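You operate a simulated robot arm through the tools that you are given. There is no shell and no other tool. Be economical: measure what you need, move in short steps, check, and stop when the job is done.

You run a simulated two-armed robot. Do the job below in one go: nothing can be reset, and whatever is moved stays where it is left.

JOB
Take the core with the largest size on its label from the parts end of the set-up bench and leave it on top of the wood block. Stack the grease cartridge that says "EP 3" from the middle of the set-up bench on top of the grease cartridge that says "EP 1". Take the blue rag bundle and leave it on the shelf under the mixing bench. Fetch the blue rag and set it on the top of the lift table. Fetch the ink tin from the top of the lift table and set it on the shelf under the mixing bench. Put the 600 mm film roll from the bench behind the job rack on the middle of the set-up bench. Take the drip cup on the middle shelf under the ink bench and put it away on the top of the service stand. Press the red heater button two times. Take the oil can and put it on the flat cartons. Press the green shaker button three times. Put the soap bottle on the desk top away on the top of the grey wall shelf. Put the blue pellet jar from the desk top on top of the tape roll there and the red pellet jar on the bottom shelf of the shelf unit. The order is free. Set down upright: blue rag bundle, ink tin, film roll, drip cup, oil can, soap bottle, pellet jar.

The check looks at the end state, three seconds after you hand in, the way a careful person would. Anything else that was tipped, shoved, dropped, spilled or broken makes it a failure.

ROBOT AND FRAMES
Two 7-joint arms with two-finger parallel grippers on one trunk, on a base that drives. Base frame: it is fixed to the floor where the robot stands at the start and does not move with it; the origin is under the middle of the robot, x ahead of it, y to its left, z up; the surface under the hand at the start is at about z = 0.8. Units: m, rad, N and s.
The left shoulder is at the start at [0.009, 0.162, 1.23], the right one opposite. With the tool pointing down near the work surface each hand reaches from about 0.1 to 0.48 m from the robot's upright axis, wherever it stands, measured 20 degrees to its own side. Places, roughly: blue rag (7x11x3 cm) [3.1, 0, 0.8]; blue rag bundle (15x7x9 cm) [3.3, -0.1, 0.8]; bottom shelf of the shelf unit [-2.7, 10.1, 0.1]; core [0.75, 0, 0.75]; drip cup (6x6x6 cm) [-0.6, -0.3, 0.5]; film roll [1.5, -0.25, 0.75]; flat cartons (41x27x3 cm) [-6.9, 0.5, 0.3]; grease cartridge [1, 0, 0.75]; green shaker button [-2, 0.1, 0.9]; ink tin [4.25, -0.25, 0.75]; middle of the set-up bench (26x50 cm) [1.04, -0.12, 0.8]; oil can (12x6x12 cm) [-3.1, 3.3, 1.2]; pellet jar [-4.25, 10.25, 0.75]; red heater button [-1.4, 3.2, 1.4]; shelf under the mixing bench [4, 1.9, 0.3]; soap bottle [-3.75, 9.75, 0.75]; tape roll (10x10x5 cm) [-4.4, 10.3, 0.8]; top of the grey wall shelf (57x19 cm) [2.34, -0.3, 1.52]; top of the lift table [4.3, -0.1, 0.8]; top of the service stand [-4, 1.9, 0.7]; wood block (15x6x4 cm) [-2.1, 3.3, 1.2]. Payload 1.57 kg a hand.
The tool frame of a hand sits at the grasp point between the pads (the TCP): z along the fingers, y along the line on which they close. The tips reach 0.03 m beyond it. Largest opening 0.08 m; finger width 0.017, thickness 0.012; the body of the gripper, 0.04 by 0.082 m, starts 0.08 m behind the TCP.
Orientation is that of the tool frame in the base frame, as a unit quaternion [x, y, z, w]. With the fingers straight down and closing along the base's y, the tool's x points along the base's -x, its y along +y and its z along -z.

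CONTROLS
- The arms move only by the tool drive_tool. It takes "left_rows", "right_rows" or both (then of equal length, played together; a hand with none holds still); each is a list of rows, each an object (a shift or turn left out is 0, a gripper value left out holds the last) with "delta_pos": the shift along the tool's x, y, z in m, a list of three; "rotation": the turn, a rotation vector about the tool's x, y, z in degrees, a list of three. In form: [{"delta_pos": [dx, dy, dz], "rotation": [rx, ry, rz]}, ...]. A call has 1 to 8 rows; each row is the pose to reach, as a shift and turn from the pose commanded when the call began, along the tool's axes at that moment. "left_jaw" and "right_jaw" are, for a hand that has rows, the opening, from 0 (shut) to 1 (fully open), set as the call begins (left out, the last holds). A row lasts 0.2 s, in which the tool goes at most 0.05 m and 0.15 rad; a call with a longer step from one row to the next is refused whole, and so is a gripper value outside its range. Where a pose cannot be reached the arm comes as near as it can. A force on the tool above 40 N (or 10 N above the force at the start of the call, whichever is more), or a blocked arm, ends the call early, and 0.2 s more pass. The fingers move at their own pace (about 0.045 m/s each) and stop on an object; they squeeze with about 27 N. The grip force told is the motor's: it shows also when the fingers shut on nothing. Time passes only in rows, and 0.2 s behind the last, so rows that repeat a pose let the fingers close. It gives the time, the measured TCP pose, the force on the tool (base axes), the opening and the grip force at its end, in the units of the frame above (readings bear some noise), with the torque about the TCP (base axes, N m) and any sound that the robot's microphone picked up.
- Cameras (640 x 400 px; columns grow to the right, rows downward): "scene" is now at [0.1318, -0.0036, 1.2152]; the picture's right is [-0.74, -0.67, -0.01], its down [0.37, -0.39, -0.84] and it looks along [0.56, -0.63, 0.54] (base axes); focal length 214 px, centre (320, 200). "left" rides on the left gripper at [0.072, 0.007, -0.122] in its tool frame; the picture's right is [-0.09, 1.00, 0.00], its down [-0.84, -0.08, -0.54] and it looks along [-0.54, -0.05, 0.84] (tool axes); focal length 238 px, centre (320, 200). "right" rides on the right gripper at [0.072, -0.007, -0.122] in its tool frame; the picture's right is [0.09, 1.00, 0.00], its down [-0.84, 0.08, -0.54] and it looks along [-0.54, 0.05, 0.84] (tool axes); focal length 238 px, centre (320, 200). There is no depth. A picture from a camera that has moved, and an enlarged one, comes with that camera's place and axes in the base frame and with its lens. The place of the scene camera against the robot may be out by one fixed shift of up to 0.025 m in any direction.
- capture(camera): a new picture of that camera. The clock stands still meanwhile.
- lift_body(by): slides the trunk up (or, below 0, down) by that many m; the arms and the scene camera ride with it, the base frame stays. It gives what a move gives, with no picture.
- steer(legs): drives the robot by 1 to 6 legs, each [ahead, left, turn to the left] in m, m and rad, along the robot's own axes; the way and the turn of a leg run together, so that a leg with both is an arc; at most 1.5 m and 3.142 rad a leg. The arms and the cameras ride along, it lands a little off, and it stops where it bumps. It gives what a move gives.
- turn_head(pan, tilt): turns the head with the scene camera to pan (to the left, within 1.047 rad either way) and tilt (down, from -0.506 to 1.204), counted from straight ahead of the robot. It gives what a move gives.
- zoom(camera, box): a new picture of the part [left, top, right, bottom] of that camera's present view, enlarged. The clock stands still meanwhile.
- hand_in(): hands the job in; it is judged then, once.

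Go step by step. Nothing tells you exact positions but the pictures and the camera data: compare them with the known pose of the tool, close in by small moves and look again before you grip or let go. The budget is 567 turns and 370 pictures, counting those below and the enlarged ones. Unless the task says otherwise, let go and move clear before handing in, and close with one line.

The tools are called by a JSON object that holds its "method" and its "body". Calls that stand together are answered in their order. drive_tool: Moves the arms, as the interface text tells. Its arguments: {"type":"object","properties":{"left_rows":{"type":"array","items":{"type":"object","properties":{"delta_pos":{"type":"array","items":{"type":"number"}},"rotation":{"type":"array","items":{"type":"number"}}}}},"left_jaw":{"type":"number"},"right_rows":{"type":"array","items":{"type":"object","properties":{"delta_pos":{"type":"array","items":{"type":"number"}},"rotation":{"type":"array","items":{"type":"number"}}}}},"right_jaw":{"type":"number"}},"required":[]} The other tools are called the same way: lift_body (by) slides the trunk up or down; steer (legs) drives the base; turn_head (pan, tilt) turns the head that bears the scene camera; capture (camera) takes a picture; zoom (camera, box) takes an enlarged picture of a part of a camera's view; hand_in () hands the job in.

At the start:

```text
time_s: 0.0
left_tool_pos: [0.2217, 0.0833, 1.0409]
left_tcp_rot: [-0.367, 0.912, 0.176, 0.046]
left_contact_force: [10.9, -106.3, -162.2]
left_torque: [28.32, -8.04, 7.17]
left_opening: 0.0801
left_grip_force: 0.0
right_tool_pos: [0.233, -0.214, 1.0322]
right_tcp_rot: [0.0, 1.0, 0.016, -0.009]
right_contact_force: [-0.3, 0.5, 0.2]
right_torque: [0.02, 0.01, -0.02]
right_opening: 0.0801
right_grip_force: 0.0
trunk travel left (down, up): [-0.6, 0.64]
robot x, y, heading: [0.0026, 0.0043, -0.003]
head pan, tilt: [-1.051, 1.201]
```

scene: 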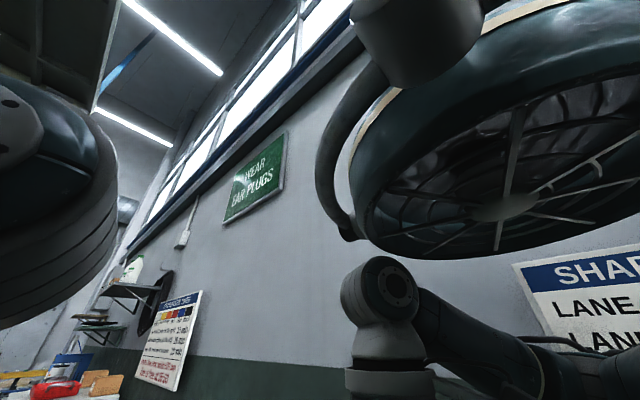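
right: 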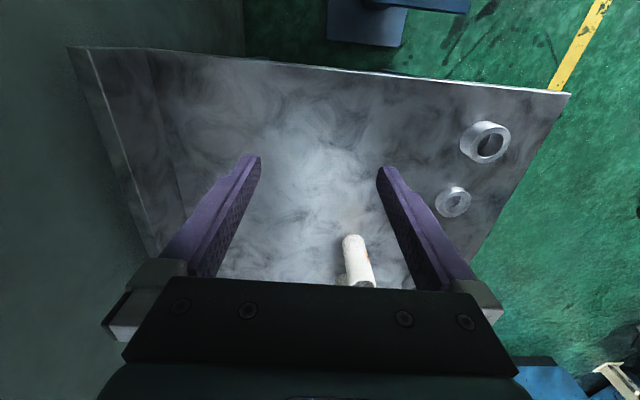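
left: 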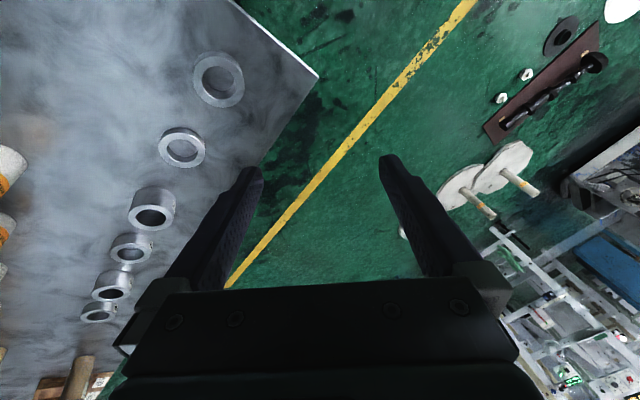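

The left hand reads a large force at the start and the head looks up, so I begin by turning the head to look ahead and down at the bench.

{"method": "turn_head", "body": {"pan": 0, "tilt": 0.7}}

{"method": "capture", "body": {"camera": "scene"}}

```text
time_s: 1.3
left_tool_pos: [0.2326, 0.0897, 1.0404]
left_tcp_rot: [-0.386, 0.903, 0.182, 0.058]
left_contact_force: [111.8, 53.7, -65.3]
left_torque: [0.01, 9.19, 7.43]
left_opening: 0.0801
left_grip_force: 0.1
right_tool_pos: [0.2352, -0.2133, 1.0335]
right_tcp_rot: [-0.001, 1.0, 0.017, -0.008]
right_contact_force: [0.4, -0.1, -0.1]
right_torque: [-0.05, 0.0, 0.03]
right_opening: 0.0801
right_grip_force: 0.1
trunk travel left (down, up): [-0.6, 0.64]
robot x, y, heading: [0.0007, -0.002, -0.004]
head pan, tilt: [0.0, 0.7]
```

```text
366 pictures are left
camera scene: at [0.161, 0.0317, 1.2066], right [-0.13, -0.99, -0.03], down [0.43, -0.03, -0.9], along [0.9, -0.13, 0.43], focal length 214 px, centre (320, 200)
```

scene: 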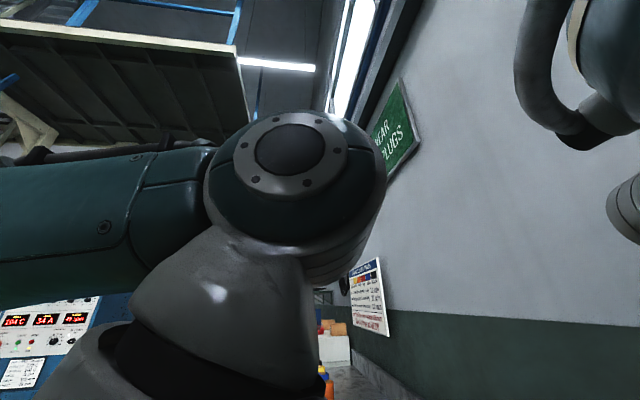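

The left elbow stands right in front of the head camera and seems to be jammed against the head. I move the left hand outward and forward to free it.

{"method": "drive_tool", "body": {"left_rows": [{"delta_pos": [-0.035, 0.01, 0.012]}, {"delta_pos": [-0.07, 0.02, 0.023]}, {"delta_pos": [-0.103, 0.028, 0.035]}, {"delta_pos": [-0.103, 0.028, 0.035]}]}}

{"method": "capture", "body": {"camera": "scene"}}

```text
time_s: 2.5
left_tool_pos: [0.2778, 0.1795, 1.04]
left_tcp_rot: [-0.365, 0.914, 0.173, 0.047]
left_contact_force: [0.1, 0.2, -0.5]
left_torque: [0.01, 0.0, -0.01]
left_opening: 0.0797
left_grip_force: 0.2
right_tool_pos: [0.2346, -0.2151, 1.033]
right_tcp_rot: [-0.001, 1.0, 0.016, -0.009]
right_contact_force: [0.6, 0.0, 0.1]
right_torque: [-0.02, 0.0, 0.02]
right_opening: 0.0801
right_grip_force: 0.1
trunk travel left (down, up): [-0.6, 0.64]
robot x, y, heading: [-0.0027, 0.0054, -0.004]
head pan, tilt: [0.0, 0.7]
stopped in row 4 (left hand): the arm was blocked; the commanded pose is now the measured one
```

```text
365 pictures are left
camera scene: at [0.1762, 0.0432, 1.1054], right [0.0, -1.0, -0.03], down [-0.65, 0.02, -0.76], along [0.76, 0.02, -0.65], focal length 214 px, centre (320, 200)
```

scene: 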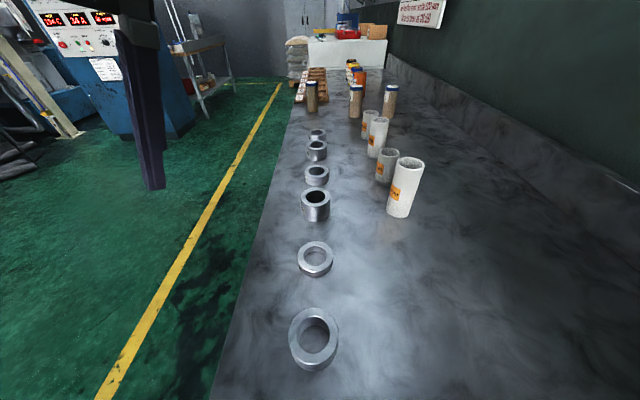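

The head is free now, and the bench shows cores along its left edge, grease cartridges (white cylinders), and film rolls further off. I look closer at the labels.

{"method": "zoom", "body": {"camera": "scene", "box": [260, 20, 440, 132]}}

{"method": "zoom", "body": {"camera": "scene", "box": [260, 120, 440, 232]}}

```text
3.56 times, centred on (350, 76) of scene
camera zoom: at [0.1762, 0.0432, 1.1054], right [0.0, -1.0, -0.03], down [-0.65, 0.02, -0.76], along [0.76, 0.02, -0.65], focal length 763 px, centre (213, 641)
```

zoom: 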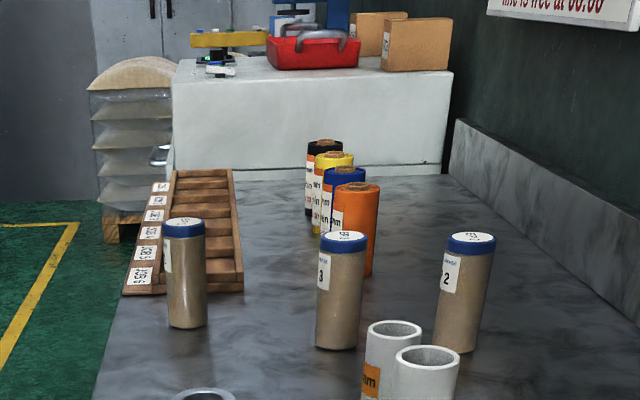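

```text
3.56 times, centred on (350, 176) of scene
camera zoom: at [0.1762, 0.0432, 1.1054], right [0.0, -1.0, -0.03], down [-0.65, 0.02, -0.76], along [0.76, 0.02, -0.65], focal length 763 px, centre (213, 285)
```

zoom: 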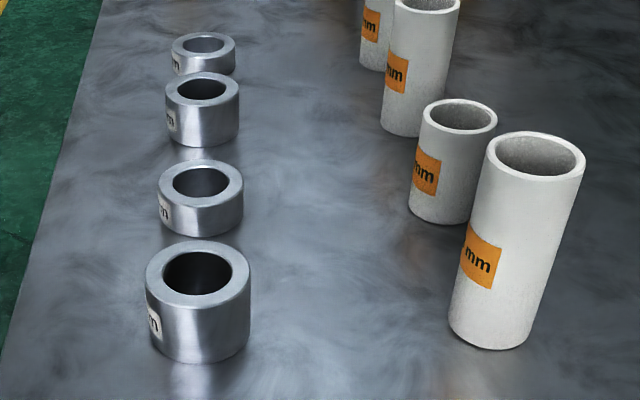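

The cores are the white tubes with orange labels (labels face the walkway on the left), the grease cartridges are tan with blue caps, and film rolls stand behind the job rack. I straighten the left hand first.

{"method": "drive_tool", "body": {"left_rows": [{"rotation": [3.4, 0.9, 7.2]}, {"rotation": [6.8, 1.8, 14.4]}, {"rotation": [10.2, 2.7, 21.5]}, {"rotation": [13.6, 3.7, 28.7]}, {"rotation": [17, 4.6, 35.9]}, {"rotation": [20.4, 5.5, 43]}, {"rotation": [20.4, 5.5, 43]}]}}

{"method": "turn_head", "body": {"pan": 1.0, "tilt": 0.5}}

{"method": "capture", "body": {"camera": "scene"}}

```text
time_s: 4.3
left_tool_pos: [0.2786, 0.1794, 1.0399]
left_tcp_rot: [0.0, 1.0, -0.001, 0.001]
left_contact_force: [0.0, -0.4, 0.1]
left_torque: [-0.01, 0.0, 0.0]
left_opening: 0.0801
left_grip_force: 0.0
right_tool_pos: [0.2377, -0.2133, 1.0332]
right_tcp_rot: [-0.001, 1.0, 0.016, -0.009]
right_contact_force: [0.0, -0.1, -0.8]
right_torque: [0.0, 0.0, -0.01]
right_opening: 0.0799
right_grip_force: 0.2
trunk travel left (down, up): [-0.6, 0.64]
robot x, y, heading: [-0.0014, 0.005, 0.0]
head pan, tilt: [0.0, 0.7]
stopped in row 7 (left hand): the arm was blocked; the commanded pose is now the measured one
```

```text
time_s: 5.6
left_tool_pos: [0.2781, 0.1808, 1.0412]
left_tcp_rot: [-0.001, 1.0, 0.002, 0.0]
left_contact_force: [-0.2, 0.1, -0.9]
left_torque: [0.0, -0.02, -0.02]
left_opening: 0.08
left_grip_force: 0.1
right_tool_pos: [0.2383, -0.2129, 1.0335]
right_tcp_rot: [-0.001, 1.0, 0.017, -0.008]
right_contact_force: [0.4, 0.1, 0.1]
right_torque: [0.0, 0.02, 0.0]
right_opening: 0.08
right_grip_force: 0.1
trunk travel left (down, up): [-0.6, 0.64]
robot x, y, heading: [0.0001, 0.0031, -0.003]
head pan, tilt: [1.0, 0.499]
```

```text
362 pictures are left
camera scene: at [0.1417, 0.1199, 1.1269], right [0.84, -0.54, -0.03], down [-0.27, -0.37, -0.89], along [0.47, 0.75, -0.46], focal length 214 px, centre (320, 200)
```

scene: 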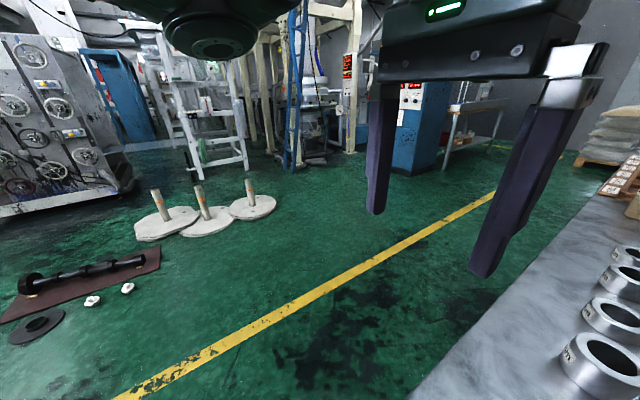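

The walkway on the left is clear up to the weight stands. I drive left and forward, then turn to face the bench from its long side so the core labels can be read.

{"method": "steer", "body": {"legs": [[0, 0.55, 0], [0.65, 0, 0], [0, 0, -1.57]]}}

{"method": "turn_head", "body": {"pan": 0, "tilt": 0.65}}

{"method": "capture", "body": {"camera": "scene"}}

```text
time_s: 15.8
left_tool_pos: [0.8033, 0.2714, 1.0378]
left_tcp_rot: [0.704, 0.71, -0.015, -0.006]
left_contact_force: [0.0, 0.2, -1.2]
left_torque: [-0.02, -0.01, 0.01]
left_opening: 0.0801
left_grip_force: 0.1
right_tool_pos: [0.4052, 0.3094, 1.0433]
right_tcp_rot: [0.704, 0.711, 0.0, 0.0]
right_contact_force: [0.3, 0.5, -0.2]
right_torque: [0.01, -0.02, 0.0]
right_opening: 0.08
right_grip_force: 0.0
trunk travel left (down, up): [-0.6, 0.64]
robot x, y, heading: [0.6485, 0.5594, -1.565]
head pan, tilt: [1.0, 0.499]
```

```text
time_s: 17.1
left_tool_pos: [0.802, 0.2717, 1.0377]
left_tcp_rot: [0.704, 0.71, -0.014, -0.006]
left_contact_force: [-0.6, 0.5, 0.1]
left_torque: [-0.04, -0.01, -0.03]
left_opening: 0.0801
left_grip_force: 0.0
right_tool_pos: [0.4057, 0.3091, 1.0444]
right_tcp_rot: [0.704, 0.711, 0.0, 0.0]
right_contact_force: [0.8, -0.5, -0.8]
right_torque: [-0.02, 0.02, 0.01]
right_opening: 0.08
right_grip_force: 0.1
trunk travel left (down, up): [-0.6, 0.64]
robot x, y, heading: [0.65, 0.5582, -1.568]
head pan, tilt: [0.0, 0.649]
```

```text
361 pictures are left
camera scene: at [0.6538, 0.3891, 1.1124], right [-1.0, -0.01, 0.0], down [-0.01, 0.6, -0.8], along [0.01, -0.8, -0.6], focal length 214 px, centre (320, 200)
```

scene: 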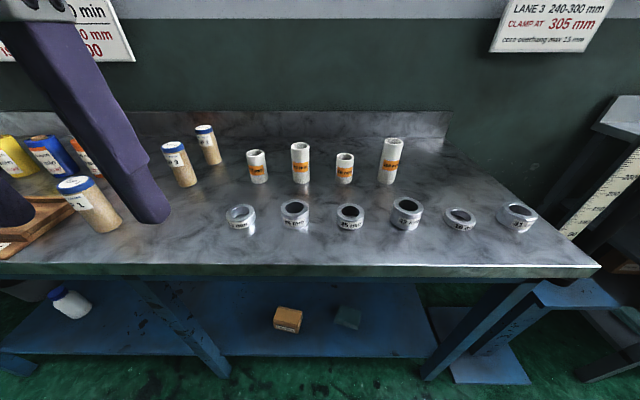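

All core labels face me now. I zoom on cores and the cartridges.

{"method": "zoom", "body": {"camera": "scene", "box": [225, 120, 425, 245]}}

{"method": "zoom", "body": {"camera": "scene", "box": [40, 110, 240, 235]}}

```text
3.20 times, centred on (325, 182) of scene
camera zoom: at [0.6538, 0.3891, 1.1124], right [-1.0, -0.01, 0.0], down [-0.01, 0.6, -0.8], along [0.01, -0.8, -0.6], focal length 686 px, centre (304, 256)
```

zoom: 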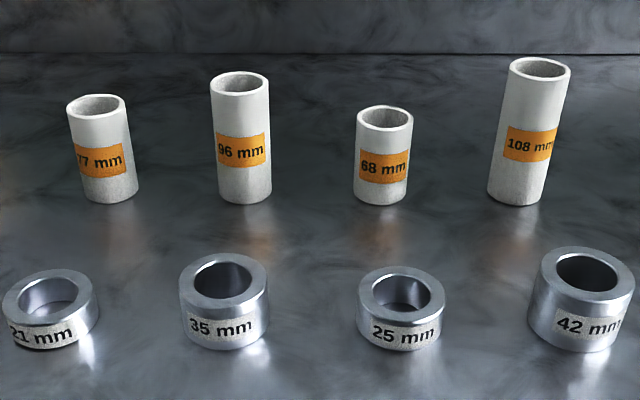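

```text
3.20 times, centred on (140, 172) of scene
camera zoom: at [0.6538, 0.3891, 1.1124], right [-1.0, -0.01, 0.0], down [-0.01, 0.6, -0.8], along [0.01, -0.8, -0.6], focal length 686 px, centre (896, 288)
```

zoom: 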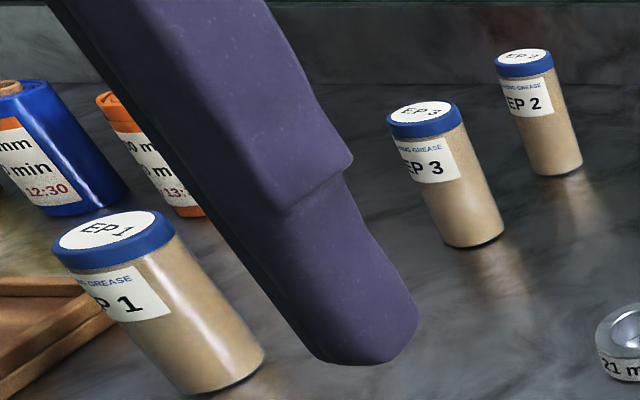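

The core to take is the one marked 108 mm (right-most). EP 3 stands at about (1.02, -0.10), EP 1 at about (1.10, 0.07). I move in front of the cartridges.

{"method": "steer", "body": {"legs": [[0, 0.3, 0], [0.18, 0, 0]]}}

{"method": "capture", "body": {"camera": "scene"}}

{"method": "capture", "body": {"camera": "left"}}

```text
time_s: 20.2
left_tool_pos: [1.1013, 0.0933, 1.039]
left_tcp_rot: [0.704, 0.71, -0.015, -0.006]
left_contact_force: [-0.2, -0.4, 0.3]
left_torque: [0.01, 0.01, -0.08]
left_opening: 0.0801
left_grip_force: 0.1
right_tool_pos: [0.7068, 0.1318, 1.0441]
right_tcp_rot: [0.704, 0.71, 0.001, 0.0]
right_contact_force: [0.5, 0.2, 0.3]
right_torque: [0.01, 0.0, 0.0]
right_opening: 0.0801
right_grip_force: 0.1
trunk travel left (down, up): [-0.6, 0.64]
robot x, y, heading: [0.9514, 0.3835, -1.565]
head pan, tilt: [0.0, 0.649]
```

```text
358 pictures are left
camera scene: at [0.9536, 0.2118, 1.1124], right [-1.0, -0.01, 0.0], down [0.0, 0.6, -0.8], along [0.01, -0.8, -0.6], focal length 214 px, centre (320, 200)
```

scene: 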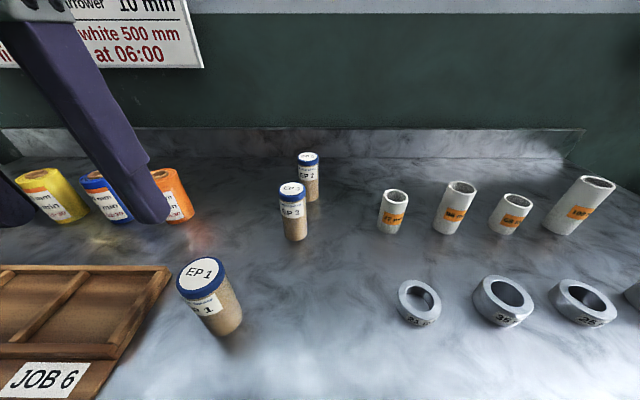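

```text
357 pictures are left
camera left: at [1.1121, 0.1668, 1.1598], right [1.0, -0.08, -0.03], down [-0.05, -0.83, 0.55], along [-0.07, -0.55, -0.83], focal length 238 px, centre (320, 200)
```

left: 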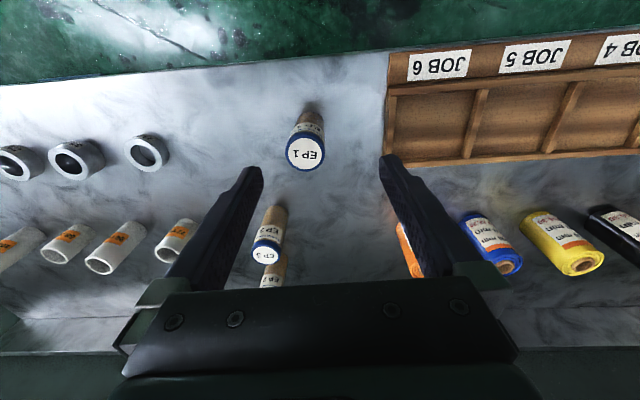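

EP 3's cap is at about (1.005, -0.082, 0.912) and EP 1's at (1.082, 0.076, 0.92), about 4.2 cm wide and 11–12 cm tall. I nudge closer and bring the left hand above EP 3.

{"method": "steer", "body": {"legs": [[0.05, 0, 0]]}}

```text
time_s: 21.1
left_tool_pos: [1.1023, 0.0445, 1.0381]
left_tcp_rot: [0.704, 0.71, -0.015, -0.006]
left_contact_force: [0.8, 0.1, -0.2]
left_torque: [0.01, 0.04, 0.02]
left_opening: 0.0801
left_grip_force: 0.1
right_tool_pos: [0.706, 0.0839, 1.0448]
right_tcp_rot: [0.704, 0.711, 0.001, 0.0]
right_contact_force: [0.7, 0.2, 0.3]
right_torque: [-0.01, -0.03, 0.0]
right_opening: 0.0799
right_grip_force: 0.1
trunk travel left (down, up): [-0.6, 0.64]
robot x, y, heading: [0.9497, 0.3333, -1.563]
head pan, tilt: [0.0, 0.649]
```

{"method": "drive_tool", "body": {"left_rows": [{"delta_pos": [-0.032, -0.0245, 0]}, {"delta_pos": [-0.064, -0.049, 0]}, {"delta_pos": [-0.096, -0.073, 0]}, {"delta_pos": [-0.127, -0.098, 0]}], "left_jaw": 1}}

{"method": "capture", "body": {"camera": "left"}}

{"method": "capture", "body": {"camera": "scene"}}

```text
time_s: 22.1
left_tool_pos: [1.0086, -0.083, 1.045]
left_tcp_rot: [0.704, 0.71, -0.014, -0.006]
left_contact_force: [0.5, -0.1, 0.2]
left_torque: [0.03, -0.02, 0.01]
left_opening: 0.0802
left_grip_force: 0.2
right_tool_pos: [0.7066, 0.0827, 1.044]
right_tcp_rot: [0.704, 0.71, 0.001, -0.001]
right_contact_force: [-0.9, 1.5, -0.2]
right_torque: [0.0, -0.01, 0.01]
right_opening: 0.0799
right_grip_force: 0.0
trunk travel left (down, up): [-0.6, 0.64]
robot x, y, heading: [0.9458, 0.3334, -1.568]
head pan, tilt: [0.0, 0.649]
```

```text
356 pictures are left
camera left: at [1.0178, -0.0114, 1.1659], right [1.0, -0.08, -0.03], down [-0.06, -0.83, 0.55], along [-0.07, -0.55, -0.83], focal length 238 px, centre (320, 200)
```

left: 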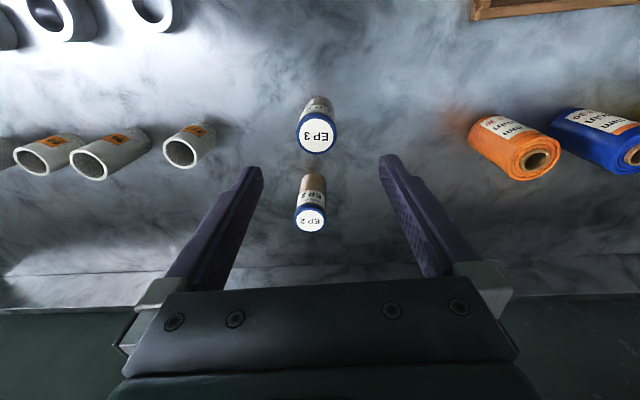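

```text
355 pictures are left
camera scene: at [0.9536, 0.1627, 1.1124], right [-1.0, -0.01, 0.0], down [0.0, 0.6, -0.8], along [0.01, -0.8, -0.6], focal length 214 px, centre (320, 200)
```

scene: 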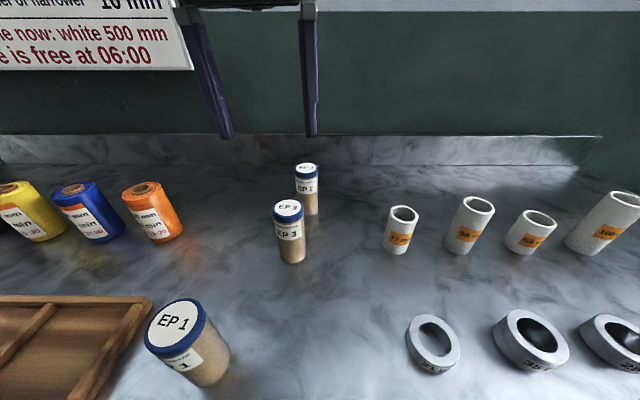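

EP 3 refined to (1.001, -0.092), cap at 0.912. I straighten the hand and go down around it.

{"method": "drive_tool", "body": {"left_rows": [{"delta_pos": [-0.007, -0.003, 0.035], "rotation": [-1.6, 0.65, 0.5]}, {"delta_pos": [-0.007, -0.003, 0.07], "rotation": [-1.6, 0.65, 0.5]}, {"delta_pos": [-0.007, -0.003, 0.105], "rotation": [-1.6, 0.65, 0.5]}, {"delta_pos": [-0.007, -0.003, 0.14], "rotation": [-1.6, 0.65, 0.5]}, {"delta_pos": [-0.007, -0.003, 0.175], "rotation": [-1.6, 0.65, 0.5]}]}}

{"method": "capture", "body": {"camera": "left"}}

```text
time_s: 23.3
left_tool_pos: [0.9987, -0.0916, 0.8676]
left_tcp_rot: [0.707, 0.707, -0.001, 0.0]
left_contact_force: [-0.2, -0.9, 0.1]
left_torque: [-0.01, 0.02, 0.03]
left_opening: 0.0801
left_grip_force: 0.0
right_tool_pos: [0.7065, 0.0842, 1.045]
right_tcp_rot: [0.705, 0.71, 0.001, 0.0]
right_contact_force: [0.1, -0.3, -0.6]
right_torque: [-0.01, 0.0, 0.0]
right_opening: 0.08
right_grip_force: 0.1
trunk travel left (down, up): [-0.6, 0.64]
robot x, y, heading: [0.9495, 0.3294, -1.565]
head pan, tilt: [0.0, 0.649]
```

```text
354 pictures are left
camera left: at [1.0053, -0.0203, 0.9905], right [1.0, -0.09, 0.0], down [-0.08, -0.84, 0.54], along [-0.05, -0.54, -0.84], focal length 238 px, centre (320, 200)
```

left: 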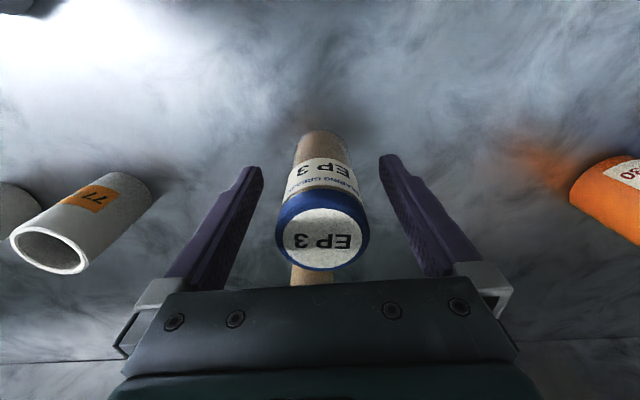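

EP 3 is centred between the fingers. I close on it.

{"method": "drive_tool", "body": {"left_rows": [{"delta_pos": [0, 0, 0]}, {"delta_pos": [0, 0, 0]}, {"delta_pos": [0, 0, 0]}, {"delta_pos": [0, 0, 0]}], "left_jaw": 0}}

```text
time_s: 24.3
left_tool_pos: [0.9987, -0.0915, 0.8685]
left_tcp_rot: [0.706, 0.708, -0.001, -0.001]
left_contact_force: [-0.6, 0.1, 0.3]
left_torque: [0.02, 0.0, -0.01]
left_opening: 0.0453
left_grip_force: 27.2
right_tool_pos: [0.707, 0.0839, 1.0443]
right_tcp_rot: [0.704, 0.71, 0.0, -0.001]
right_contact_force: [0.3, 0.3, 0.0]
right_torque: [-0.01, 0.02, -0.02]
right_opening: 0.0803
right_grip_force: 0.0
trunk travel left (down, up): [-0.6, 0.64]
robot x, y, heading: [0.9491, 0.3344, -1.566]
head pan, tilt: [0.0, 0.649]
```

{"method": "drive_tool", "body": {"left_rows": [{"delta_pos": [0, 0, -0.045]}, {"delta_pos": [0, 0, -0.09]}, {"delta_pos": [0, 0, -0.135]}, {"delta_pos": [0, 0, -0.17]}, {"delta_pos": [0.03, 0.026, -0.17]}, {"delta_pos": [0.06, 0.053, -0.17]}, {"delta_pos": [0.09, 0.08, -0.17]}]}}

{"method": "capture", "body": {"camera": "left"}}

{"method": "capture", "body": {"camera": "scene"}}

```text
time_s: 25.9
left_tool_pos: [1.0784, -0.0007, 1.0381]
left_tcp_rot: [0.707, 0.708, 0.0, 0.0]
left_contact_force: [-1.0, 0.8, -1.2]
left_torque: [-0.02, 0.02, -0.03]
left_opening: 0.0448
left_grip_force: 27.2
right_tool_pos: [0.7065, 0.084, 1.0451]
right_tcp_rot: [0.705, 0.71, 0.001, -0.001]
right_contact_force: [-0.1, 0.2, -0.6]
right_torque: [0.0, -0.02, 0.02]
right_opening: 0.0801
right_grip_force: 0.1
trunk travel left (down, up): [-0.6, 0.64]
robot x, y, heading: [0.9476, 0.3358, -1.563]
head pan, tilt: [0.0, 0.649]
```

```text
353 pictures are left
camera left: at [1.0864, 0.0702, 1.161], right [1.0, -0.09, 0.0], down [-0.08, -0.84, 0.54], along [-0.05, -0.54, -0.84], focal length 238 px, centre (320, 200)
```

left: 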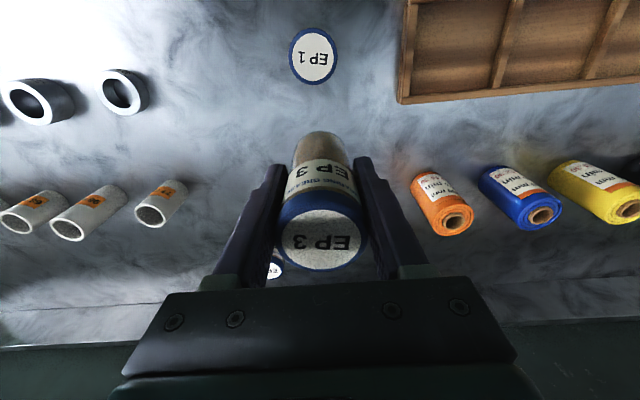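

```text
352 pictures are left
camera scene: at [0.9539, 0.163, 1.1123], right [-1.0, -0.01, 0.0], down [0.0, 0.6, -0.8], along [0.01, -0.8, -0.6], focal length 214 px, centre (320, 200)
```

scene: 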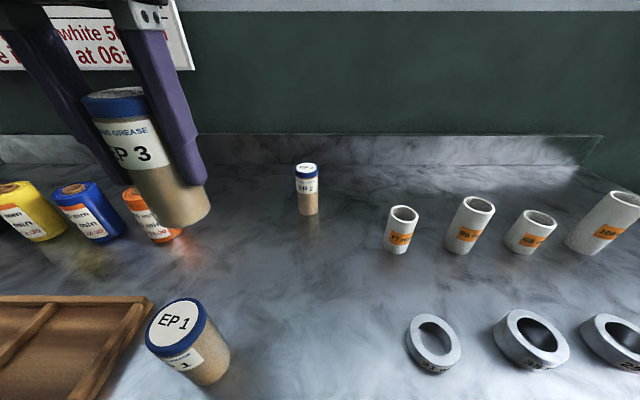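

EP 1's cap is at about (1.079, 0.066). I shift over it and check before lowering.

{"method": "drive_tool", "body": {"left_rows": [{"delta_pos": [0.034, 0.001, 0]}, {"delta_pos": [0.067, 0.001, 0]}, {"delta_pos": [0.067, 0.001, 0.025]}]}}

{"method": "capture", "body": {"camera": "scene"}}

{"method": "capture", "body": {"camera": "left"}}

```text
time_s: 26.7
left_tool_pos: [1.0782, 0.0647, 1.0147]
left_tcp_rot: [0.706, 0.708, -0.001, -0.001]
left_contact_force: [0.7, -0.2, -1.5]
left_torque: [0.0, -0.01, -0.02]
left_opening: 0.0451
left_grip_force: 26.9
right_tool_pos: [0.7063, 0.0832, 1.045]
right_tcp_rot: [0.704, 0.71, 0.001, -0.001]
right_contact_force: [-0.4, -0.3, 0.7]
right_torque: [0.02, 0.0, -0.02]
right_opening: 0.08
right_grip_force: 0.1
trunk travel left (down, up): [-0.6, 0.64]
robot x, y, heading: [0.9468, 0.333, -1.562]
head pan, tilt: [0.0, 0.649]
```

```text
351 pictures are left
camera scene: at [0.9537, 0.1629, 1.1123], right [-1.0, -0.01, 0.0], down [0.0, 0.6, -0.8], along [0.01, -0.8, -0.6], focal length 214 px, centre (320, 200)
```

scene: 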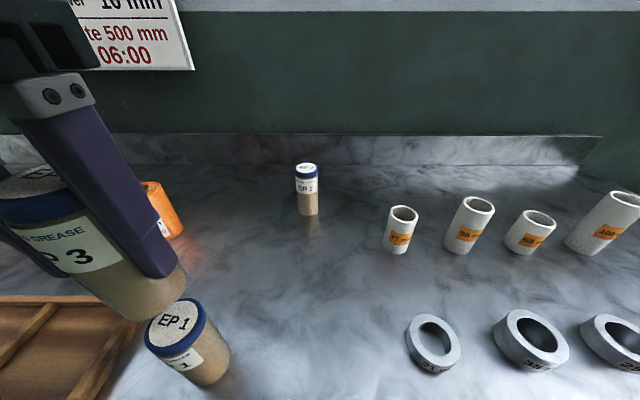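

```text
350 pictures are left
camera left: at [1.0856, 0.1365, 1.1367], right [1.0, -0.09, 0.0], down [-0.08, -0.84, 0.54], along [-0.05, -0.54, -0.84], focal length 238 px, centre (320, 200)
```

left: 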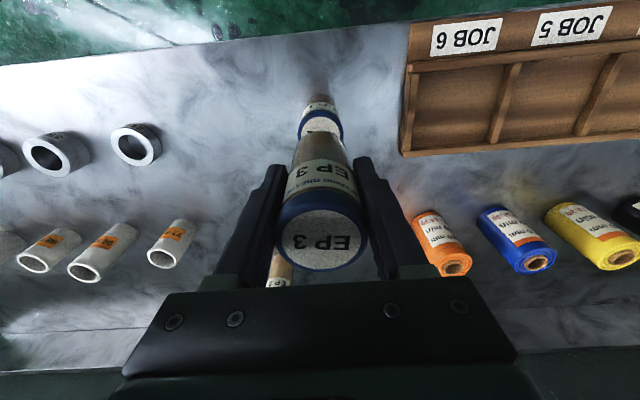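

{"method": "zoom", "body": {"camera": "left", "box": [260, 80, 380, 155]}}

{"method": "zoom", "body": {"camera": "scene", "box": [90, 265, 250, 365]}}

```text
5.33 times, centred on (320, 118) of left
camera zoom: at [1.0856, 0.1365, 1.1367], right [1.0, -0.09, 0.0], down [-0.08, -0.84, 0.54], along [-0.05, -0.54, -0.84], focal length 1271 px, centre (320, 640)
```

zoom: 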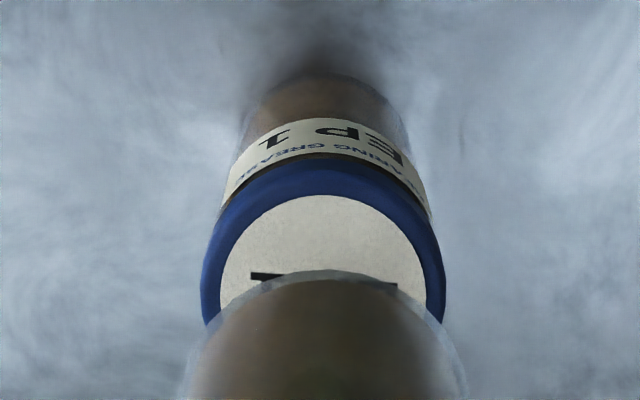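

```text
4.00 times, centred on (170, 315) of scene
camera zoom: at [0.9537, 0.1629, 1.1123], right [-1.0, -0.01, 0.0], down [0.0, 0.6, -0.8], along [0.01, -0.8, -0.6], focal length 858 px, centre (920, -260)
```

zoom: 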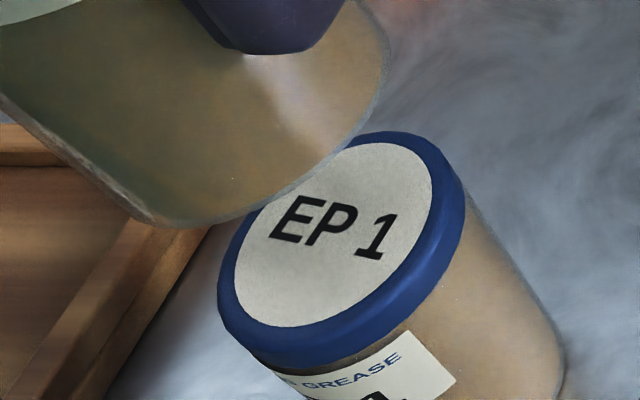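

EP 3 needs about 2–3 mm of correction relative to EP 1. I correct and lower slowly until contact.

{"method": "drive_tool", "body": {"left_rows": [{"delta_pos": [0.003, -0.002, 0]}, {"delta_pos": [0.003, -0.002, 0.01]}, {"delta_pos": [0.003, -0.002, 0.018]}, {"delta_pos": [0.003, -0.002, 0.024]}]}}

{"method": "zoom", "body": {"camera": "scene", "box": [60, 235, 260, 360]}}

```text
time_s: 27.7
left_tool_pos: [1.0784, 0.0691, 0.9892]
left_tcp_rot: [0.706, 0.708, -0.001, 0.0]
left_contact_force: [-0.2, -0.1, -0.8]
left_torque: [0.01, -0.03, 0.01]
left_opening: 0.0447
left_grip_force: 27.1
right_tool_pos: [0.707, 0.0833, 1.0448]
right_tcp_rot: [0.703, 0.711, 0.0, -0.001]
right_contact_force: [-0.5, -0.2, 0.3]
right_torque: [-0.01, -0.02, -0.01]
right_opening: 0.0797
right_grip_force: 0.0
trunk travel left (down, up): [-0.6, 0.64]
robot x, y, heading: [0.9496, 0.3322, -1.565]
head pan, tilt: [0.0, 0.649]
```

```text
3.20 times, centred on (160, 298) of scene
camera zoom: at [0.9538, 0.1629, 1.1123], right [-1.0, -0.01, 0.0], down [0.0, 0.6, -0.8], along [0.01, -0.8, -0.6], focal length 686 px, centre (832, -112)
```

zoom: 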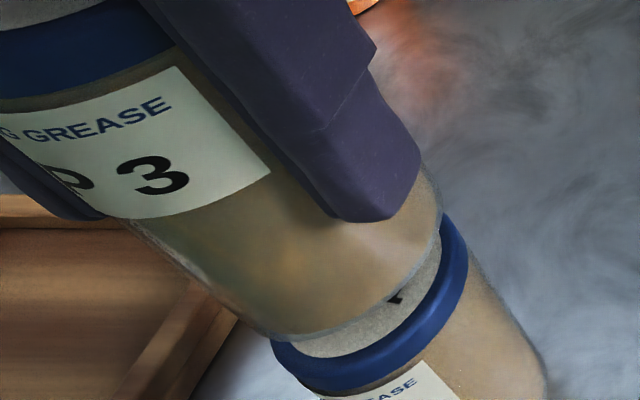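

{"method": "drive_tool", "body": {"left_rows": [{"delta_pos": [0, 0, 0.003]}, {"delta_pos": [0, 0, 0.006]}]}}

{"method": "zoom", "body": {"camera": "scene", "box": [60, 235, 260, 360]}}

```text
time_s: 28.3
left_tool_pos: [1.0769, 0.0697, 0.9838]
left_tcp_rot: [0.707, 0.707, -0.001, 0.0]
left_contact_force: [0.2, 0.5, -1.0]
left_torque: [0.01, 0.01, 0.03]
left_opening: 0.0449
left_grip_force: 27.2
right_tool_pos: [0.706, 0.0843, 1.0436]
right_tcp_rot: [0.704, 0.71, 0.0, -0.001]
right_contact_force: [0.6, 0.0, -0.1]
right_torque: [0.01, 0.0, 0.0]
right_opening: 0.0803
right_grip_force: 0.0
trunk travel left (down, up): [-0.6, 0.64]
robot x, y, heading: [0.9476, 0.3288, -1.562]
head pan, tilt: [0.0, 0.649]
```

```text
3.20 times, centred on (160, 298) of scene
camera zoom: at [0.9538, 0.1629, 1.1123], right [-1.0, -0.01, 0.0], down [0.0, 0.6, -0.8], along [0.01, -0.8, -0.6], focal length 686 px, centre (832, -112)
```

zoom: 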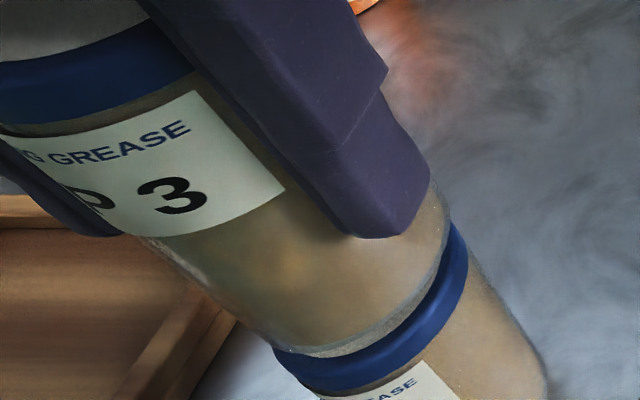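

{"method": "drive_tool", "body": {"left_rows": [{"delta_pos": [0, 0, 0.002]}, {"delta_pos": [0, 0, 0.004]}]}}

{"method": "zoom", "body": {"camera": "scene", "box": [60, 235, 260, 360]}}

```text
time_s: 28.9
left_tool_pos: [1.0777, 0.0679, 0.9795]
left_tcp_rot: [0.708, 0.707, 0.0, 0.0]
left_contact_force: [-0.3, 0.8, -0.8]
left_torque: [0.01, 0.04, 0.02]
left_opening: 0.0449
left_grip_force: 27.3
right_tool_pos: [0.706, 0.0826, 1.0433]
right_tcp_rot: [0.704, 0.71, 0.0, 0.0]
right_contact_force: [0.3, -0.1, -0.1]
right_torque: [0.01, -0.01, -0.03]
right_opening: 0.0797
right_grip_force: 0.0
trunk travel left (down, up): [-0.6, 0.64]
robot x, y, heading: [0.953, 0.3348, -1.566]
head pan, tilt: [0.0, 0.649]
```

```text
3.20 times, centred on (160, 298) of scene
camera zoom: at [0.9538, 0.1629, 1.1123], right [-1.0, -0.01, 0.0], down [0.0, 0.6, -0.8], along [0.01, -0.8, -0.6], focal length 686 px, centre (832, -112)
```

zoom: 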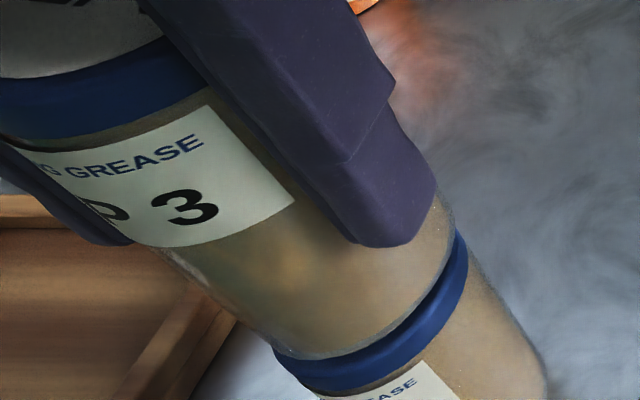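

Almost touching and well aligned. Lower the last couple of millimetres until the force shows.

{"method": "drive_tool", "body": {"left_rows": [{"delta_pos": [0, 0, 0.0015]}, {"delta_pos": [0, 0, 0.003]}]}}

```text
time_s: 29.5
left_tool_pos: [1.0793, 0.0677, 0.9759]
left_tcp_rot: [0.706, 0.708, 0.0, 0.001]
left_contact_force: [0.4, 0.5, -1.2]
left_torque: [0.02, 0.0, -0.02]
left_opening: 0.045
left_grip_force: 27.6
right_tool_pos: [0.7075, 0.0832, 1.044]
right_tcp_rot: [0.704, 0.71, 0.0, -0.001]
right_contact_force: [0.9, 0.5, -0.7]
right_torque: [0.01, -0.01, -0.02]
right_opening: 0.0798
right_grip_force: 0.1
trunk travel left (down, up): [-0.6, 0.64]
robot x, y, heading: [0.9458, 0.3308, -1.564]
head pan, tilt: [0.0, 0.649]
```

{"method": "drive_tool", "body": {"left_rows": [{"delta_pos": [0, 0, 0.001]}, {"delta_pos": [0, 0, 0.002]}]}}

{"method": "zoom", "body": {"camera": "scene", "box": [60, 235, 260, 360]}}

```text
time_s: 30.1
left_tool_pos: [1.0764, 0.0688, 0.9735]
left_tcp_rot: [0.706, 0.708, -0.001, -0.002]
left_contact_force: [0.1, 0.2, -0.9]
left_torque: [0.04, 0.0, 0.01]
left_opening: 0.0449
left_grip_force: 27.3
right_tool_pos: [0.7068, 0.0842, 1.0446]
right_tcp_rot: [0.704, 0.711, 0.001, -0.001]
right_contact_force: [0.6, -0.6, 0.1]
right_torque: [-0.04, 0.02, 0.02]
right_opening: 0.0798
right_grip_force: 0.1
trunk travel left (down, up): [-0.6, 0.64]
robot x, y, heading: [0.9489, 0.3362, -1.563]
head pan, tilt: [0.0, 0.649]
```

```text
3.20 times, centred on (160, 298) of scene
camera zoom: at [0.9538, 0.1629, 1.1123], right [-1.0, -0.01, 0.0], down [0.0, 0.6, -0.8], along [0.01, -0.8, -0.6], focal length 686 px, centre (832, -112)
```

zoom: 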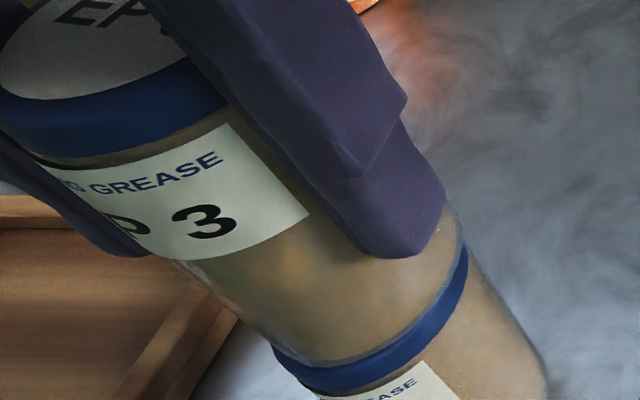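

{"method": "drive_tool", "body": {"left_rows": [{"delta_pos": [0, 0, 0.0015]}, {"delta_pos": [0, 0, 0.003]}]}}

{"method": "zoom", "body": {"camera": "scene", "box": [60, 235, 260, 360]}}

```text
time_s: 30.7
left_tool_pos: [1.0773, 0.0677, 0.9743]
left_tcp_rot: [0.707, 0.707, -0.004, 0.001]
left_contact_force: [-0.9, 7.3, 38.2]
left_torque: [0.55, -0.21, 0.06]
left_opening: 0.0453
left_grip_force: 26.9
right_tool_pos: [0.7067, 0.0827, 1.0449]
right_tcp_rot: [0.704, 0.71, 0.001, 0.001]
right_contact_force: [0.0, 0.3, -0.4]
right_torque: [0.04, 0.04, 0.01]
right_opening: 0.0799
right_grip_force: 0.1
trunk travel left (down, up): [-0.6, 0.64]
robot x, y, heading: [0.9497, 0.3333, -1.568]
head pan, tilt: [0.0, 0.649]
```

```text
3.20 times, centred on (160, 298) of scene
camera zoom: at [0.9545, 0.1625, 1.1131], right [-1.0, -0.01, 0.0], down [0.0, 0.6, -0.8], along [0.01, -0.8, -0.6], focal length 686 px, centre (832, -112)
```

zoom: 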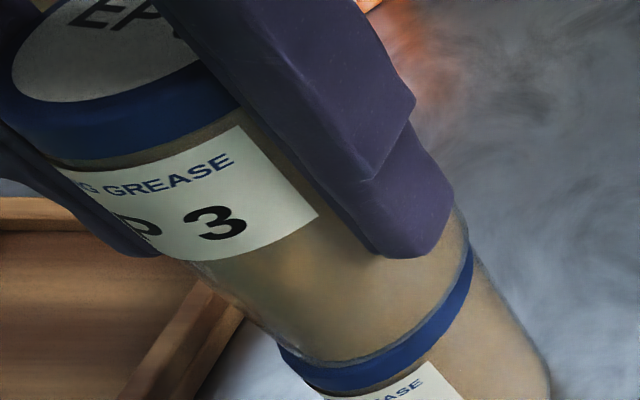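

Contact. I ease up about 2.5 mm to take off the load, then open.

{"method": "drive_tool", "body": {"left_rows": [{"delta_pos": [0, 0, -0.0025]}]}}

{"method": "drive_tool", "body": {"left_rows": [{"delta_pos": [0, 0, 0]}, {"delta_pos": [0, 0, 0]}, {"delta_pos": [0, 0, 0]}], "left_jaw": 1}}

{"method": "capture", "body": {"camera": "scene"}}

```text
time_s: 31.1
left_tool_pos: [1.0776, 0.0663, 0.9731]
left_tcp_rot: [0.707, 0.708, -0.001, 0.001]
left_contact_force: [0.1, 0.8, 14.9]
left_torque: [-0.11, 0.05, 0.02]
left_opening: 0.0449
left_grip_force: 26.9
right_tool_pos: [0.7066, 0.0827, 1.043]
right_tcp_rot: [0.704, 0.71, 0.001, 0.0]
right_contact_force: [-0.1, 0.6, -0.1]
right_torque: [-0.01, 0.01, -0.02]
right_opening: 0.08
right_grip_force: 0.0
trunk travel left (down, up): [-0.6, 0.64]
robot x, y, heading: [0.9499, 0.3341, -1.564]
head pan, tilt: [0.0, 0.649]
```

```text
time_s: 31.9
left_tool_pos: [1.0772, 0.0679, 0.9729]
left_tcp_rot: [0.707, 0.707, 0.0, 0.001]
left_contact_force: [0.1, 0.5, -0.3]
left_torque: [-0.03, 0.04, 0.02]
left_opening: 0.0803
left_grip_force: 0.1
right_tool_pos: [0.706, 0.0835, 1.0452]
right_tcp_rot: [0.705, 0.71, 0.001, 0.0]
right_contact_force: [-0.1, 0.1, -0.4]
right_torque: [0.03, 0.0, 0.01]
right_opening: 0.08
right_grip_force: 0.2
trunk travel left (down, up): [-0.6, 0.64]
robot x, y, heading: [0.9487, 0.3348, -1.562]
head pan, tilt: [0.0, 0.649]
```

```text
342 pictures are left
camera scene: at [0.9538, 0.1628, 1.1123], right [-1.0, -0.01, 0.0], down [0.0, 0.6, -0.8], along [0.01, -0.8, -0.6], focal length 214 px, centre (320, 200)
```

scene: 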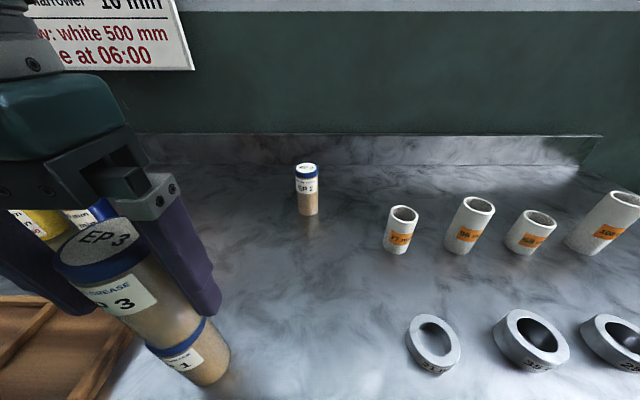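

EP 3 stands on EP 1. I raise the hand clear and lift the trunk so both hands clear the stack, then look at the film rolls.

{"method": "drive_tool", "body": {"left_rows": [{"delta_pos": [0, 0, -0.04]}, {"delta_pos": [0, 0, -0.08]}, {"delta_pos": [0, 0, -0.12]}]}}

{"method": "lift_body", "body": {"by": 0.12}}

{"method": "turn_head", "body": {"pan": 0.5, "tilt": 0.75}}

{"method": "capture", "body": {"camera": "scene"}}

```text
time_s: 32.7
left_tool_pos: [1.0792, 0.0749, 1.0794]
left_tcp_rot: [0.708, 0.706, 0.026, -0.007]
left_contact_force: [0.1, -0.6, 0.7]
left_torque: [-0.03, -0.01, 0.04]
left_opening: 0.0799
left_grip_force: 0.0
right_tool_pos: [0.707, 0.0824, 1.0448]
right_tcp_rot: [0.704, 0.71, 0.0, -0.001]
right_contact_force: [0.0, -1.2, 0.5]
right_torque: [0.0, 0.0, 0.03]
right_opening: 0.08
right_grip_force: 0.1
trunk travel left (down, up): [-0.6, 0.64]
robot x, y, heading: [0.9504, 0.3352, -1.559]
head pan, tilt: [0.0, 0.649]
```

```text
time_s: 34.2
left_tool_pos: [1.0792, 0.0749, 1.1983]
left_tcp_rot: [0.708, 0.706, 0.027, -0.006]
left_contact_force: [-0.1, -0.4, -0.1]
left_torque: [-0.04, -0.02, 0.01]
left_opening: 0.0797
left_grip_force: 0.1
right_tool_pos: [0.706, 0.0823, 1.1644]
right_tcp_rot: [0.704, 0.71, 0.0, -0.001]
right_contact_force: [-0.5, 0.6, 0.0]
right_torque: [-0.02, 0.01, 0.0]
right_opening: 0.0798
right_grip_force: 0.0
trunk travel left (down, up): [-0.72, 0.52]
robot x, y, heading: [0.948, 0.3341, -1.561]
head pan, tilt: [0.0, 0.649]
```

```text
time_s: 35.2
left_tool_pos: [1.0795, 0.075, 1.1984]
left_tcp_rot: [0.707, 0.707, 0.027, -0.006]
left_contact_force: [1.0, 0.3, 1.1]
left_torque: [0.01, -0.02, -0.02]
left_opening: 0.0801
left_grip_force: 0.1
right_tool_pos: [0.7074, 0.0827, 1.1629]
right_tcp_rot: [0.704, 0.71, 0.001, -0.001]
right_contact_force: [-0.5, -0.3, 0.7]
right_torque: [0.01, -0.04, -0.02]
right_opening: 0.08
right_grip_force: 0.1
trunk travel left (down, up): [-0.72, 0.52]
robot x, y, heading: [0.9512, 0.3333, -1.563]
head pan, tilt: [0.499, 0.75]
```

```text
341 pictures are left
camera scene: at [0.9933, 0.1771, 1.2238], right [-0.88, -0.48, 0.0], down [-0.33, 0.6, -0.73], along [0.35, -0.64, -0.68], focal length 214 px, centre (320, 200)
```

scene: 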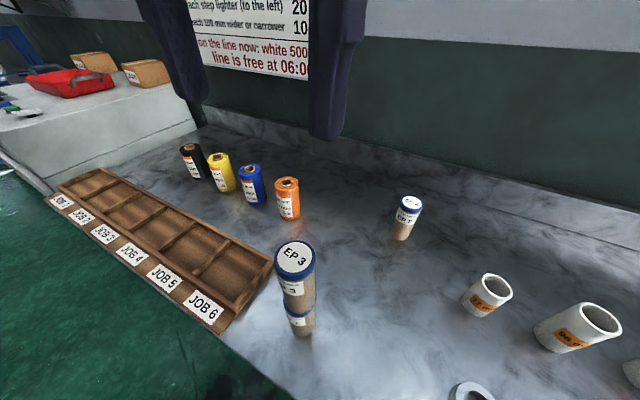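

The stack looks good. Four film rolls (black, yellow, blue, orange) stand behind the job rack; zoom to read labels.

{"method": "zoom", "body": {"camera": "scene", "box": [170, 135, 314, 225]}}

{"method": "zoom", "body": {"camera": "scene", "box": [180, 0, 340, 100]}}

```text
4.44 times, centred on (242, 180) of scene
camera zoom: at [0.9933, 0.1771, 1.2238], right [-0.88, -0.48, 0.0], down [-0.33, 0.6, -0.73], along [0.35, -0.64, -0.68], focal length 953 px, centre (667, 289)
```

zoom: 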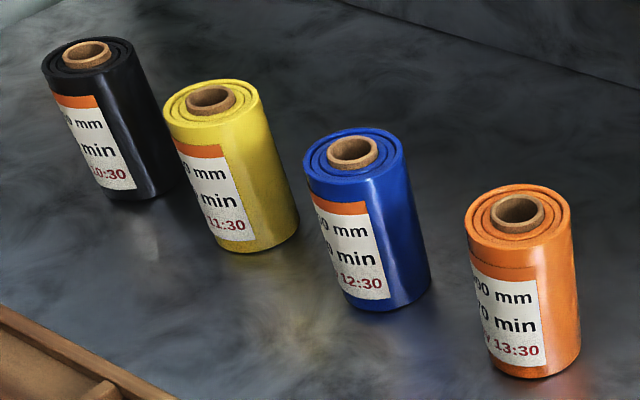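

```text
4.00 times, centred on (260, 50) of scene
camera zoom: at [0.9933, 0.1771, 1.2238], right [-0.88, -0.48, 0.0], down [-0.33, 0.6, -0.73], along [0.35, -0.64, -0.68], focal length 858 px, centre (560, 800)
```

zoom: 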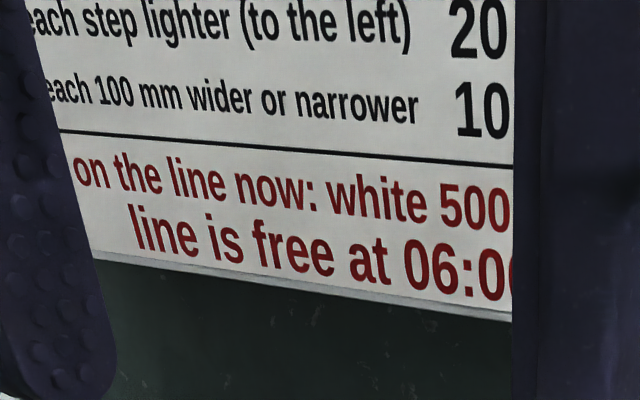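

{"method": "steer", "body": {"legs": [[0, 0.4, 0]]}}

{"method": "turn_head", "body": {"pan": 0, "tilt": 0.75}}

{"method": "capture", "body": {"camera": "scene"}}

{"method": "capture", "body": {"camera": "left"}}

```text
time_s: 37.7
left_tool_pos: [1.4793, 0.0753, 1.1987]
left_tcp_rot: [0.708, 0.706, 0.027, -0.006]
left_contact_force: [0.4, 0.6, 0.4]
left_torque: [-0.02, -0.02, 0.0]
left_opening: 0.0799
left_grip_force: 0.0
right_tool_pos: [1.1063, 0.0872, 1.164]
right_tcp_rot: [0.705, 0.709, 0.0, -0.001]
right_contact_force: [0.7, -0.4, -0.3]
right_torque: [0.01, 0.02, 0.0]
right_opening: 0.0801
right_grip_force: 0.1
trunk travel left (down, up): [-0.72, 0.52]
robot x, y, heading: [1.3517, 0.3348, -1.568]
head pan, tilt: [0.499, 0.75]
```

```text
time_s: 38.6
left_tool_pos: [1.4795, 0.0776, 1.1975]
left_tcp_rot: [0.708, 0.706, 0.028, -0.006]
left_contact_force: [-0.1, -0.2, -0.1]
left_torque: [-0.03, 0.04, 0.01]
left_opening: 0.0799
left_grip_force: 0.0
right_tool_pos: [1.1057, 0.0872, 1.1651]
right_tcp_rot: [0.705, 0.71, 0.0, 0.0]
right_contact_force: [-0.6, 0.3, -0.3]
right_torque: [0.0, 0.04, -0.03]
right_opening: 0.08
right_grip_force: 0.0
trunk travel left (down, up): [-0.72, 0.52]
robot x, y, heading: [1.3511, 0.3342, -1.564]
head pan, tilt: [0.0, 0.75]
```

```text
338 pictures are left
camera scene: at [1.3534, 0.1691, 1.2238], right [-1.0, -0.01, 0.0], down [0.0, 0.68, -0.73], along [0.0, -0.73, -0.68], focal length 214 px, centre (320, 200)
```

scene: 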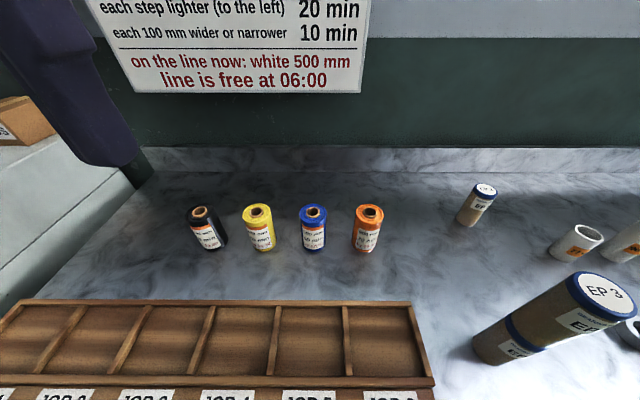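

```text
337 pictures are left
camera left: at [1.4818, 0.1418, 1.3239], right [1.0, -0.1, 0.03], down [-0.1, -0.86, 0.5], along [-0.02, -0.5, -0.87], focal length 238 px, centre (320, 200)
```

left: 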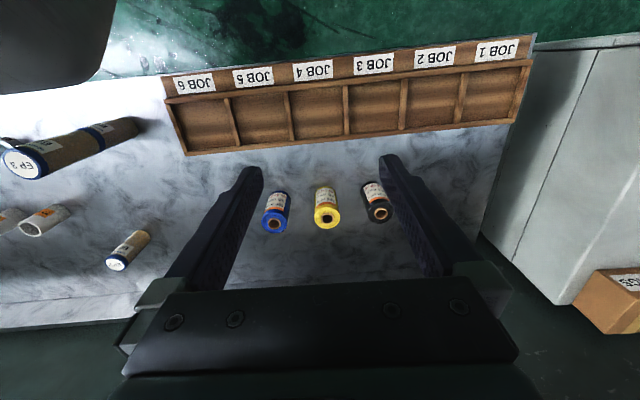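

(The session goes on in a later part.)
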